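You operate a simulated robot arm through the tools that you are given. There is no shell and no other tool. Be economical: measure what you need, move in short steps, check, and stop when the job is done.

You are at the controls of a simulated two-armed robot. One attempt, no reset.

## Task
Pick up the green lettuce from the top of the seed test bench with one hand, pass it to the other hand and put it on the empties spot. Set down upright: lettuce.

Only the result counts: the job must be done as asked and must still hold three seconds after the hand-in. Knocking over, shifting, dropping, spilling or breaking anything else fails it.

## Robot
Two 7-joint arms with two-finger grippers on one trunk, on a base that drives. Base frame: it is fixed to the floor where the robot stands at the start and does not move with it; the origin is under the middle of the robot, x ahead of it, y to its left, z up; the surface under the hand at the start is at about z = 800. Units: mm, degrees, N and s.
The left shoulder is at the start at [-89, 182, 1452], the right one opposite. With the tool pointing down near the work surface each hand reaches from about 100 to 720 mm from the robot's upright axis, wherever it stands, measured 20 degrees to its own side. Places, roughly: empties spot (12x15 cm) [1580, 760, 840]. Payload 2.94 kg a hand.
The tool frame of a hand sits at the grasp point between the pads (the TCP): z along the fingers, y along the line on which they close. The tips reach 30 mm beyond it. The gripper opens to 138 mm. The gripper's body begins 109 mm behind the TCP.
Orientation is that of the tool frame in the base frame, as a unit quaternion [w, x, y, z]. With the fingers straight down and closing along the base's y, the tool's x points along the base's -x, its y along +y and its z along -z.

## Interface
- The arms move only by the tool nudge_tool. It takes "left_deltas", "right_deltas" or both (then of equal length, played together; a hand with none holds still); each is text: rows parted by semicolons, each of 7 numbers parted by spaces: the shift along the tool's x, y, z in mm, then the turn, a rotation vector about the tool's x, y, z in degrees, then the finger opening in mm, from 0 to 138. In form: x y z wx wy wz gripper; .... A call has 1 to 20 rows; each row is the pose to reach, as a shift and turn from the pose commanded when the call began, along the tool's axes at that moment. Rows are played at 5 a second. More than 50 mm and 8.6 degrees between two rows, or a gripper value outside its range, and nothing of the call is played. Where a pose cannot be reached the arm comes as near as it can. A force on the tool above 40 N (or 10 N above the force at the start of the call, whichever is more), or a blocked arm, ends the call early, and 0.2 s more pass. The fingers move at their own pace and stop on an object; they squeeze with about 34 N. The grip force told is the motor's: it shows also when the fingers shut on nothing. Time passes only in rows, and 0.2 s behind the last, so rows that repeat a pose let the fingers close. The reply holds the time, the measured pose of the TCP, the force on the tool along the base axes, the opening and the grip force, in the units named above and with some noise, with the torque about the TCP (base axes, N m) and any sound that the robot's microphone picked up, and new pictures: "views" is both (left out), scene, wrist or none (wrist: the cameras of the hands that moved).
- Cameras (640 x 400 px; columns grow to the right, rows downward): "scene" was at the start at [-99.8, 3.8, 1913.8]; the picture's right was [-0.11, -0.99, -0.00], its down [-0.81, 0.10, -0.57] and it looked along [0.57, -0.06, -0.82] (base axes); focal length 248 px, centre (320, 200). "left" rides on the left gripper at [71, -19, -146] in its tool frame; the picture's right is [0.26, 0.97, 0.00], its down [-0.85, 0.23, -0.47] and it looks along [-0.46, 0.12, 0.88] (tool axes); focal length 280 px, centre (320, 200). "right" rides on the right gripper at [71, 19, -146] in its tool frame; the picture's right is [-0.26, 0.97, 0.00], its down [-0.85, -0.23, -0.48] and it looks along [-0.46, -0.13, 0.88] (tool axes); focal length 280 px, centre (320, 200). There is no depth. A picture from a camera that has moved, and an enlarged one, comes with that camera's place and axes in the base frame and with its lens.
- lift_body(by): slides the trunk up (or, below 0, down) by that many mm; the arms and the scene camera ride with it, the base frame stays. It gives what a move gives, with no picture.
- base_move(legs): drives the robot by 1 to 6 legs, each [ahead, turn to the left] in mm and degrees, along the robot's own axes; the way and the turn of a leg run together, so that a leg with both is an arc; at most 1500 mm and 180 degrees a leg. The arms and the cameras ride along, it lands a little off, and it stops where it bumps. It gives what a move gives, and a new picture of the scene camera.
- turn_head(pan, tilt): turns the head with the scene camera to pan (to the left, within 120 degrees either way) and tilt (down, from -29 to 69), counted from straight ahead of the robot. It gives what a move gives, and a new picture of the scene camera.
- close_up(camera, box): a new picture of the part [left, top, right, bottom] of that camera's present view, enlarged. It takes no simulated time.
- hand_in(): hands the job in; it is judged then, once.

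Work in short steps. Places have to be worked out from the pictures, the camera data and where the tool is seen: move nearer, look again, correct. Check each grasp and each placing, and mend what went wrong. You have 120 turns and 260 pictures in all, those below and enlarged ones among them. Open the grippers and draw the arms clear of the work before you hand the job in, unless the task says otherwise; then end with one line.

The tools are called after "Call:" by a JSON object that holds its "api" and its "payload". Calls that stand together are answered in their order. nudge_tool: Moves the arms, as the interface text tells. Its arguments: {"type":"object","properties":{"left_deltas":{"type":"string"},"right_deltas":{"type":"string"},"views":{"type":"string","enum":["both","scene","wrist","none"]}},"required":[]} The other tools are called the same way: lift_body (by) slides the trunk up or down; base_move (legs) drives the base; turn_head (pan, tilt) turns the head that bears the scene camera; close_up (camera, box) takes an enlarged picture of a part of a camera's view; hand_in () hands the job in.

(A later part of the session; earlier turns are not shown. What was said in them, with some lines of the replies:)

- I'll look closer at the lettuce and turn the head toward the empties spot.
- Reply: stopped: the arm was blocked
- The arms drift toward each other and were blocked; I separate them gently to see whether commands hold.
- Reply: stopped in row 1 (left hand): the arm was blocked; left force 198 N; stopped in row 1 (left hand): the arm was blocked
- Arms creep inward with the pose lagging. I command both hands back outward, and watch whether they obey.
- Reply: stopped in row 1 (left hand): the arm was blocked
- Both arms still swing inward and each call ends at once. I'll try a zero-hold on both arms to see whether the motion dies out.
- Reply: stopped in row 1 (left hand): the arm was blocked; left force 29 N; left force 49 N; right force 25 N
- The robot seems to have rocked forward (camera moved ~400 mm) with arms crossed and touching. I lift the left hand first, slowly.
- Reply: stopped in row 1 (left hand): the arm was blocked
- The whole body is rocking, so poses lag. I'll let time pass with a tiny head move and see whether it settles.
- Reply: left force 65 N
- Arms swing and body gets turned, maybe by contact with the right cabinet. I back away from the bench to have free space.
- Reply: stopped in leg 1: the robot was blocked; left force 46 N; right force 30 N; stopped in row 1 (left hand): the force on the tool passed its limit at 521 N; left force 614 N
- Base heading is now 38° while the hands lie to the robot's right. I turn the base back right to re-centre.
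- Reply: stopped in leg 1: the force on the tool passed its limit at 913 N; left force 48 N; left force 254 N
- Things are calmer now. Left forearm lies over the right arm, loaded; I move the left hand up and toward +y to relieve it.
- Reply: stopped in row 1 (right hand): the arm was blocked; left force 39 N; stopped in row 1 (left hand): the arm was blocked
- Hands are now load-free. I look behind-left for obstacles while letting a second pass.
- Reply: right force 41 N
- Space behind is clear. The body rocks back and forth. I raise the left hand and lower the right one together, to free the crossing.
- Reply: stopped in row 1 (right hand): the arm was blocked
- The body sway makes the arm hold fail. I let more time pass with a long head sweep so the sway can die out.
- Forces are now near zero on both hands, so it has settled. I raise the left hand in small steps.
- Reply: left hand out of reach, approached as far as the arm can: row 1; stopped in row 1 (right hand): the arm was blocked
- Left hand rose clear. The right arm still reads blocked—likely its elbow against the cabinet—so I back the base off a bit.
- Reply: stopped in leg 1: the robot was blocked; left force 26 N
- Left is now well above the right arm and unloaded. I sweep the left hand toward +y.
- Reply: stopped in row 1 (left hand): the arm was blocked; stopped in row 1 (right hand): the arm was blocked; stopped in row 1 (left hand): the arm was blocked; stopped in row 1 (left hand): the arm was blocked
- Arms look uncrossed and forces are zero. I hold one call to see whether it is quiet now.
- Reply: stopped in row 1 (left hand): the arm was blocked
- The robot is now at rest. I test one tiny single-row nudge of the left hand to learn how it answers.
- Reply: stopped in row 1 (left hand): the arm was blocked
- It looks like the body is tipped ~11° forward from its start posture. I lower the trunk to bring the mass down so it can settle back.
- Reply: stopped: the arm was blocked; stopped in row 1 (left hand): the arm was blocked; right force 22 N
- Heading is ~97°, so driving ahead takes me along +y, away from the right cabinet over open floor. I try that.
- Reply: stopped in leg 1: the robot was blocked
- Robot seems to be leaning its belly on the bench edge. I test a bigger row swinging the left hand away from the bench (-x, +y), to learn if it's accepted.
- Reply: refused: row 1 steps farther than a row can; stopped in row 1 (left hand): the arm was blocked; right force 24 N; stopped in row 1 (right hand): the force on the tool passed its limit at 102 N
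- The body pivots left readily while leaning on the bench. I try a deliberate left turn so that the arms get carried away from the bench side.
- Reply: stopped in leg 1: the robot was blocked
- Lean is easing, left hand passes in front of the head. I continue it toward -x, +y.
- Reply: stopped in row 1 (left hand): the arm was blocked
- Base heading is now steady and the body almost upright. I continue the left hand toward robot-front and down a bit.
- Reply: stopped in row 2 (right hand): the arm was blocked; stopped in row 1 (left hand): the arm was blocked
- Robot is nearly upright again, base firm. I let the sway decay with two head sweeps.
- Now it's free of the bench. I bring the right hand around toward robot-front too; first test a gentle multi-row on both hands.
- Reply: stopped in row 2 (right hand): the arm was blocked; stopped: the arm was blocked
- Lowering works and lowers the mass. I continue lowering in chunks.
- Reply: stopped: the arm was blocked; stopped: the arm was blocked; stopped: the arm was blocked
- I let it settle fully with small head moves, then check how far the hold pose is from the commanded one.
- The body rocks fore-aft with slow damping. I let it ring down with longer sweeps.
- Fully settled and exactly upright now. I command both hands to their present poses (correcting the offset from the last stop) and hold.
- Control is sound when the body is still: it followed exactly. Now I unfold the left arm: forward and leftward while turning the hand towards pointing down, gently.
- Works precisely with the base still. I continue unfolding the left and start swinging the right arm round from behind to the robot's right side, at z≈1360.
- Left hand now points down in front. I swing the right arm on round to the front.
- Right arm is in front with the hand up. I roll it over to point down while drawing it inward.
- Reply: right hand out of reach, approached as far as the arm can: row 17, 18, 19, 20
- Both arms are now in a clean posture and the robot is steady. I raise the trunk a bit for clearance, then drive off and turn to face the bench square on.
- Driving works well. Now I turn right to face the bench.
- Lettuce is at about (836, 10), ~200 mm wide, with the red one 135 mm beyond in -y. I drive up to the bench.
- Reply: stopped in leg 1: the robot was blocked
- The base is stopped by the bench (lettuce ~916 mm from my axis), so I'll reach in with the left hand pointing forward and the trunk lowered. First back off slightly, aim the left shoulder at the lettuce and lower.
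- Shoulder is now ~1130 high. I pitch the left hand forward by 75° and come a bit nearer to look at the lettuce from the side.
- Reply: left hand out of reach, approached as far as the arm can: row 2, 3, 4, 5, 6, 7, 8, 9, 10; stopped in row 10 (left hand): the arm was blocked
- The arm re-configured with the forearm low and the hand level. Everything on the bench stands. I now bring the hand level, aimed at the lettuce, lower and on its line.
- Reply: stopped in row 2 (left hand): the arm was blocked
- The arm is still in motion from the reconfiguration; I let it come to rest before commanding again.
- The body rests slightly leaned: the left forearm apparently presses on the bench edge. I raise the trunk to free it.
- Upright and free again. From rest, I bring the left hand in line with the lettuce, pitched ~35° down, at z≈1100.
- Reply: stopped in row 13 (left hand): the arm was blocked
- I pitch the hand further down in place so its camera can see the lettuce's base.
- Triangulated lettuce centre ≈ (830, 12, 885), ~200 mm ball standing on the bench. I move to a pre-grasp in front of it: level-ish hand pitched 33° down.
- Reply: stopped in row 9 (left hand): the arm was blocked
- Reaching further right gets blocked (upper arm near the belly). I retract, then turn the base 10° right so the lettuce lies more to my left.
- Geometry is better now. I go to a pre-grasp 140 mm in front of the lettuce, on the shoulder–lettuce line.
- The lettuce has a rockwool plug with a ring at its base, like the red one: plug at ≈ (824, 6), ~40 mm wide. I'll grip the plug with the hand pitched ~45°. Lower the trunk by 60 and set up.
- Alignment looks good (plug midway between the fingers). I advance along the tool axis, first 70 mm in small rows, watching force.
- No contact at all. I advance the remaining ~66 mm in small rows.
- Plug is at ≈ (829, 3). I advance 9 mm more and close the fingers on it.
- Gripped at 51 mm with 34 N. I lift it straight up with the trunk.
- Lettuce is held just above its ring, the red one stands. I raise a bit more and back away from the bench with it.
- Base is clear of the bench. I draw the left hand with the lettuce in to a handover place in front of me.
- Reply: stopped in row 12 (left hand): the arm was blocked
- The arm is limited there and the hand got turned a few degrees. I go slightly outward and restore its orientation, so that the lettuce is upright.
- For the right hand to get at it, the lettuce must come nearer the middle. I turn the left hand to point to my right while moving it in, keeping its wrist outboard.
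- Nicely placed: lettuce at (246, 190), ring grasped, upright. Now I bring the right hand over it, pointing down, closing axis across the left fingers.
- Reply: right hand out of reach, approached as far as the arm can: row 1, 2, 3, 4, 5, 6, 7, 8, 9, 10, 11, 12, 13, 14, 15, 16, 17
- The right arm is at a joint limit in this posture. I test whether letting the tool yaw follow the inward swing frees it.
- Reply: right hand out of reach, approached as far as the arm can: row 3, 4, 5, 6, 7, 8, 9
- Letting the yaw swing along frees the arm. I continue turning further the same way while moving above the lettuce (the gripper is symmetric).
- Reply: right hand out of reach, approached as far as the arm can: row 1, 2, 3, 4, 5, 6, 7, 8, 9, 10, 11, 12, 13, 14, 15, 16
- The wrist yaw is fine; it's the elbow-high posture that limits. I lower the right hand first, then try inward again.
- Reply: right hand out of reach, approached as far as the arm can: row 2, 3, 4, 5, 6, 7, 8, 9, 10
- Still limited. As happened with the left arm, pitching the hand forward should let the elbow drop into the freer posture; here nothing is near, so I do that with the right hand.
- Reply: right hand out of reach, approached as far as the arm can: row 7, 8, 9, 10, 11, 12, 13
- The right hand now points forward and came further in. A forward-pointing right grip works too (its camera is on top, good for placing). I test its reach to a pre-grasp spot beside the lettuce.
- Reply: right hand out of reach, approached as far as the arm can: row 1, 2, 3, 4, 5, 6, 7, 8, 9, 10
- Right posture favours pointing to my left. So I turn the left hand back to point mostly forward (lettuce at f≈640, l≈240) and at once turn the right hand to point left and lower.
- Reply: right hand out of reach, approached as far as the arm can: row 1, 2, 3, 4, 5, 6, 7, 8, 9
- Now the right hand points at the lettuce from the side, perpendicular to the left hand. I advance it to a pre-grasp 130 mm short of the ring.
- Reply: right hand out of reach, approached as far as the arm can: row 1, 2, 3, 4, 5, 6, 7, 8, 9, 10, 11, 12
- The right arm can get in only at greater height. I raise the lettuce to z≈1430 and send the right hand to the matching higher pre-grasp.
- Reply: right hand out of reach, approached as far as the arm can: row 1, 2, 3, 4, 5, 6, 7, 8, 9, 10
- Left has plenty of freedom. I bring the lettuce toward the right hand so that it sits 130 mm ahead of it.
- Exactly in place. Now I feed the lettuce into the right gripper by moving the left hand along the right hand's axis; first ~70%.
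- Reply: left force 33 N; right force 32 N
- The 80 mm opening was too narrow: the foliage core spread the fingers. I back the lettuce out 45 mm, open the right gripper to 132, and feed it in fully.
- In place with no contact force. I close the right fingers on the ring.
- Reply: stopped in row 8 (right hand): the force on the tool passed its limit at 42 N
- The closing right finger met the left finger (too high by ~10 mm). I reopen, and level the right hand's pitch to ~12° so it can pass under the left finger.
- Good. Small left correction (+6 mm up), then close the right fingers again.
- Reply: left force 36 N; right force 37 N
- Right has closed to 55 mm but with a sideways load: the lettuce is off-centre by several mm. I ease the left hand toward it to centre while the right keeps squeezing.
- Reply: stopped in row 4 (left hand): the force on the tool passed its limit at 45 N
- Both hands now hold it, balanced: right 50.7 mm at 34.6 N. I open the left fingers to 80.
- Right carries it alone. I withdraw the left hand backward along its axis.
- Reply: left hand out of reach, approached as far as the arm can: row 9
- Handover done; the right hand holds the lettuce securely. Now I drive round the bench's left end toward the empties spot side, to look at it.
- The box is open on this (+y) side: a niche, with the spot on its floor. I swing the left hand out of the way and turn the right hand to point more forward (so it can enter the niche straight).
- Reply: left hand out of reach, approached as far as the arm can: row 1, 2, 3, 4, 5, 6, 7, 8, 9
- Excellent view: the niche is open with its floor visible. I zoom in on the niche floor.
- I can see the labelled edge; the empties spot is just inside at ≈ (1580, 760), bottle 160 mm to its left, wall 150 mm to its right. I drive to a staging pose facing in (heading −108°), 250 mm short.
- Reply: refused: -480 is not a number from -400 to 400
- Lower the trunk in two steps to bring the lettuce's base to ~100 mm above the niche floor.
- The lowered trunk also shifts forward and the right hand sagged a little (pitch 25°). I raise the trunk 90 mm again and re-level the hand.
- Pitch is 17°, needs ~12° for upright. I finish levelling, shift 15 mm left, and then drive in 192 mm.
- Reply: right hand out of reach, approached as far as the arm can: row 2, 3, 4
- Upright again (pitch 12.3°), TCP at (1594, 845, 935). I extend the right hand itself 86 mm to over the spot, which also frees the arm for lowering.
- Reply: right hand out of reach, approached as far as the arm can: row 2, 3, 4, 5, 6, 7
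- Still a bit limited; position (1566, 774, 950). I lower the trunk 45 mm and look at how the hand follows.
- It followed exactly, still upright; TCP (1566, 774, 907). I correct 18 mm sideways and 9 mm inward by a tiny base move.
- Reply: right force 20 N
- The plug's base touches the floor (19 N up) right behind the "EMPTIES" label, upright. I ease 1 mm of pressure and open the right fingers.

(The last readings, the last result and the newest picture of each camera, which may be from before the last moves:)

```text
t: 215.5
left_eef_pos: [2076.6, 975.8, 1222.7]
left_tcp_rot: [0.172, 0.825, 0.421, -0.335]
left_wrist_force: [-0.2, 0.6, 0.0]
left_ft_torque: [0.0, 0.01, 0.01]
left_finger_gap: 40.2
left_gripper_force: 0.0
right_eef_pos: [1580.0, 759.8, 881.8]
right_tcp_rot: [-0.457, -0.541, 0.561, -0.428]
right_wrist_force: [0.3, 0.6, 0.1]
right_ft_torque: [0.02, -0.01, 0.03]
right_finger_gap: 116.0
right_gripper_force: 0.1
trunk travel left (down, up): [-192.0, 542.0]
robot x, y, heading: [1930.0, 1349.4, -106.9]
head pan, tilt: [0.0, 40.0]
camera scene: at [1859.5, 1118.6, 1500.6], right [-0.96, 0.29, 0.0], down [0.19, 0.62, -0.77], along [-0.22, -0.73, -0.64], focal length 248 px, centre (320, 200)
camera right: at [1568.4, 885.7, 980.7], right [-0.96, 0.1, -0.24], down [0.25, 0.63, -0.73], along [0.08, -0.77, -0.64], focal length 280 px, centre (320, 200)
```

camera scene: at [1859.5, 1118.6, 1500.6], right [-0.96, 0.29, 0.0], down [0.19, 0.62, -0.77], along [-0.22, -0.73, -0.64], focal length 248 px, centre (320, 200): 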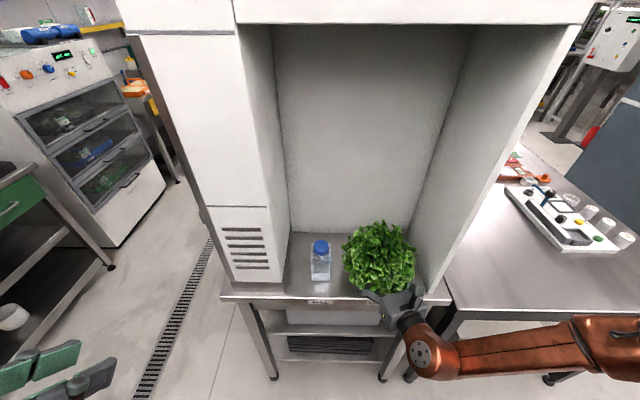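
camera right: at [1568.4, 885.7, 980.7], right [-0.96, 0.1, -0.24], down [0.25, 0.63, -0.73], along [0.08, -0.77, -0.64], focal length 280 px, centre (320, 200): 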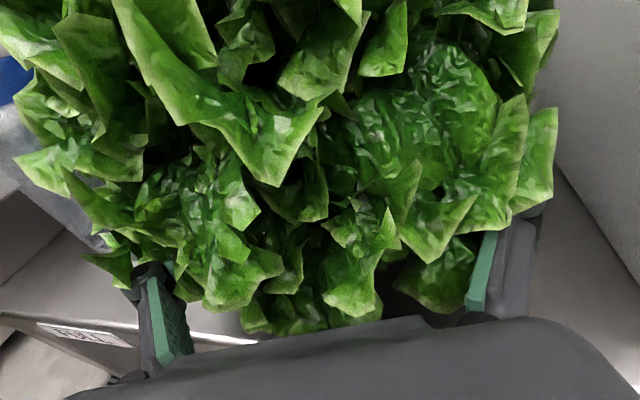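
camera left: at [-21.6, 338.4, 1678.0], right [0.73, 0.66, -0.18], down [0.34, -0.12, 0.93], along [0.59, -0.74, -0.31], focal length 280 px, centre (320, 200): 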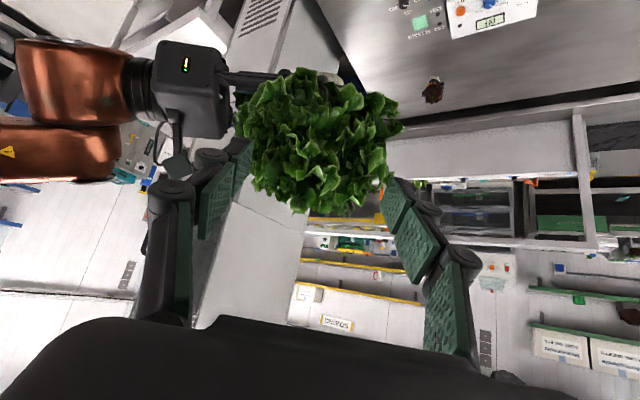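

Lettuce stands by itself, fingers clear. I back the base straight out.

Call:
{"api": "base_move", "payload": {"legs": [[-90, 0], [-300, 0]]}}

Call:
{"api": "close_up", "payload": {"camera": "scene", "box": [220, 150, 460, 300]}}

```text
t: 218.2
left_eef_pos: [2160.1, 1260.6, 1221.8]
left_tcp_rot: [0.173, 0.825, 0.42, -0.336]
left_wrist_force: [0.4, 0.0, 0.4]
left_ft_torque: [0.04, -0.01, -0.04]
left_finger_gap: 39.9
left_gripper_force: 0.1
right_eef_pos: [1664.2, 1045.0, 881.7]
right_tcp_rot: [-0.458, -0.539, 0.562, -0.428]
right_wrist_force: [-0.6, -0.5, -0.1]
right_ft_torque: [-0.06, -0.01, 0.0]
right_finger_gap: 115.8
right_gripper_force: 0.1
trunk travel left (down, up): [-192.0, 542.0]
robot x, y, heading: [2013.8, 1633.9, -107.1]
head pan, tilt: [0.0, 40.0]
stopped in leg 2: the robot was blocked; the commanded pose is now the measured one
camera scene: at [1942.7, 1403.4, 1500.3], right [-0.96, 0.3, 0.0], down [0.19, 0.62, -0.77], along [-0.23, -0.73, -0.64], focal length 248 px, centre (320, 200)
```

scene: 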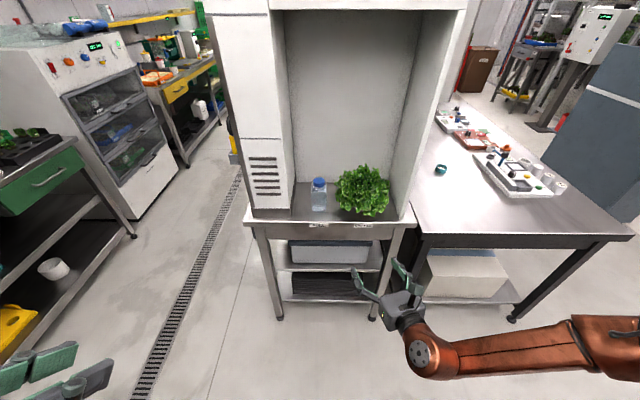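

```text
2.67 times, centred on (340, 225) of scene
camera zoom: at [1942.7, 1403.4, 1500.3], right [-0.96, 0.3, 0.0], down [0.19, 0.62, -0.77], along [-0.23, -0.73, -0.64], focal length 661 px, centre (267, 133)
```

zoom: 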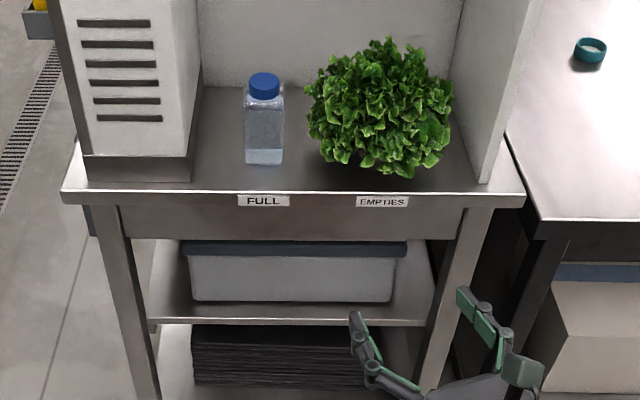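

Lettuce stands upright on the EMPTIES place, hands clear. The base touched something behind; I move forward 40 mm to relieve and glance back.

Call:
{"api": "base_move", "payload": {"legs": [[40, 0]]}}

Call:
{"api": "turn_head", "payload": {"pan": -115, "tilt": 40}}

Call:
{"api": "turn_head", "payload": {"pan": 0, "tilt": 40}}

```text
t: 219.1
left_eef_pos: [2152.4, 1232.2, 1226.6]
left_tcp_rot: [0.176, 0.823, 0.419, -0.34]
left_wrist_force: [0.8, 1.9, 1.2]
left_ft_torque: [-0.05, 0.01, 0.02]
left_finger_gap: 40.1
left_gripper_force: 0.0
right_eef_pos: [1655.8, 1012.4, 889.2]
right_tcp_rot: [-0.462, -0.537, 0.559, -0.431]
right_wrist_force: [0.4, 0.1, 0.5]
right_ft_torque: [0.1, 0.04, -0.05]
right_finger_gap: 116.5
right_gripper_force: 0.1
trunk travel left (down, up): [-192.0, 542.0]
robot x, y, heading: [2004.9, 1600.1, -107.2]
head pan, tilt: [0.0, 40.0]
camera scene: at [1933.6, 1374.0, 1502.6], right [-0.96, 0.3, 0.0], down [0.19, 0.61, -0.77], along [-0.23, -0.73, -0.64], focal length 248 px, centre (320, 200)
```

scene: 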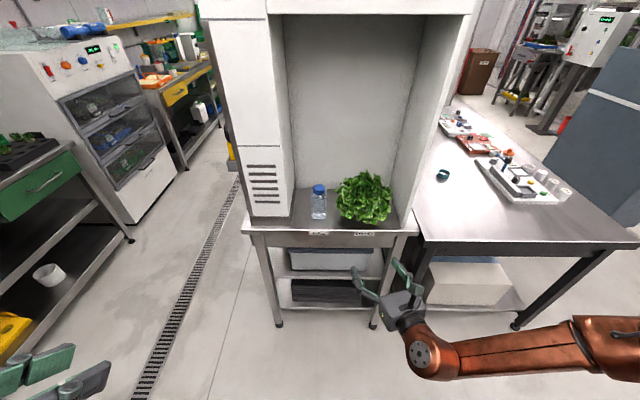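

```text
t: 221.1
left_eef_pos: [2150.2, 1225.8, 1225.2]
left_tcp_rot: [0.176, 0.824, 0.42, -0.338]
left_wrist_force: [0.0, 0.3, 0.0]
left_ft_torque: [0.0, 0.03, 0.02]
left_finger_gap: 40.1
left_gripper_force: 0.1
right_eef_pos: [1654.8, 1008.9, 884.2]
right_tcp_rot: [-0.459, -0.539, 0.561, -0.429]
right_wrist_force: [0.5, -0.6, 0.1]
right_ft_torque: [-0.01, 0.01, -0.01]
right_finger_gap: 116.3
right_gripper_force: 0.1
trunk travel left (down, up): [-192.0, 542.0]
robot x, y, heading: [2008.7, 1596.1, -107.3]
head pan, tilt: [-115.0, 40.0]
camera scene: at [1893.4, 1505.1, 1500.7], right [0.67, 0.74, 0.0], down [0.48, -0.43, -0.77], along [-0.57, 0.51, -0.64], focal length 248 px, centre (320, 200)
```

scene: 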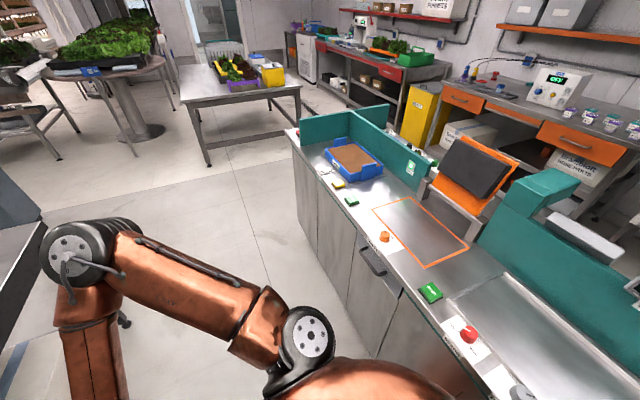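

```text
t: 223.0
left_eef_pos: [2151.0, 1226.1, 1224.4]
left_tcp_rot: [0.176, 0.824, 0.42, -0.338]
left_wrist_force: [0.7, 0.0, 0.5]
left_ft_torque: [0.0, 0.0, 0.02]
left_finger_gap: 40.1
left_gripper_force: 0.1
right_eef_pos: [1653.5, 1009.6, 883.5]
right_tcp_rot: [-0.459, -0.539, 0.56, -0.43]
right_wrist_force: [0.2, 0.3, 0.4]
right_ft_torque: [-0.02, 0.02, -0.01]
right_finger_gap: 116.3
right_gripper_force: 0.1
trunk travel left (down, up): [-192.0, 542.0]
robot x, y, heading: [2004.1, 1598.6, -106.9]
head pan, tilt: [0.0, 40.0]
camera scene: at [1931.3, 1366.8, 1500.6], right [-0.96, 0.3, 0.0], down [0.19, 0.61, -0.77], along [-0.23, -0.73, -0.64], focal length 248 px, centre (320, 200)
```

scene: 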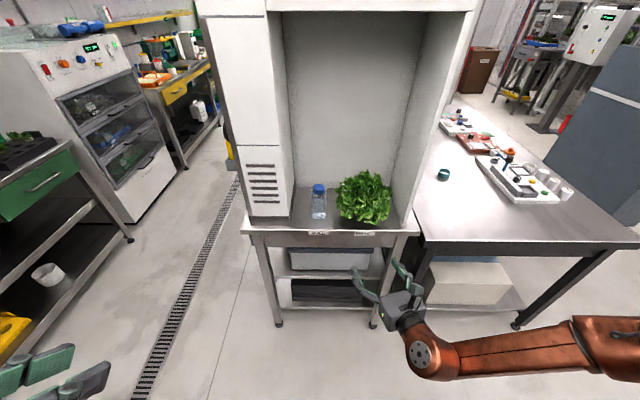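

It was only the fixed counter behind me, and what I can see of it is undisturbed. The lettuce stands upright on the empties spot. The right gripper is open, the left is empty at 40 mm, and both arms are clear. I hand in.

Call:
{"api": "hand_in", "payload": {}}

```text
The job is handed in.
```

I picked the green lettuce off the bench with the left hand, passed it to the right in mid-air, and set it upright on the empties spot, then handed the job in. Early on the arms collided and the robot tipped against the bench for a while. I saw nothing knocked over or moved in the later pictures, but did not check every item up close.
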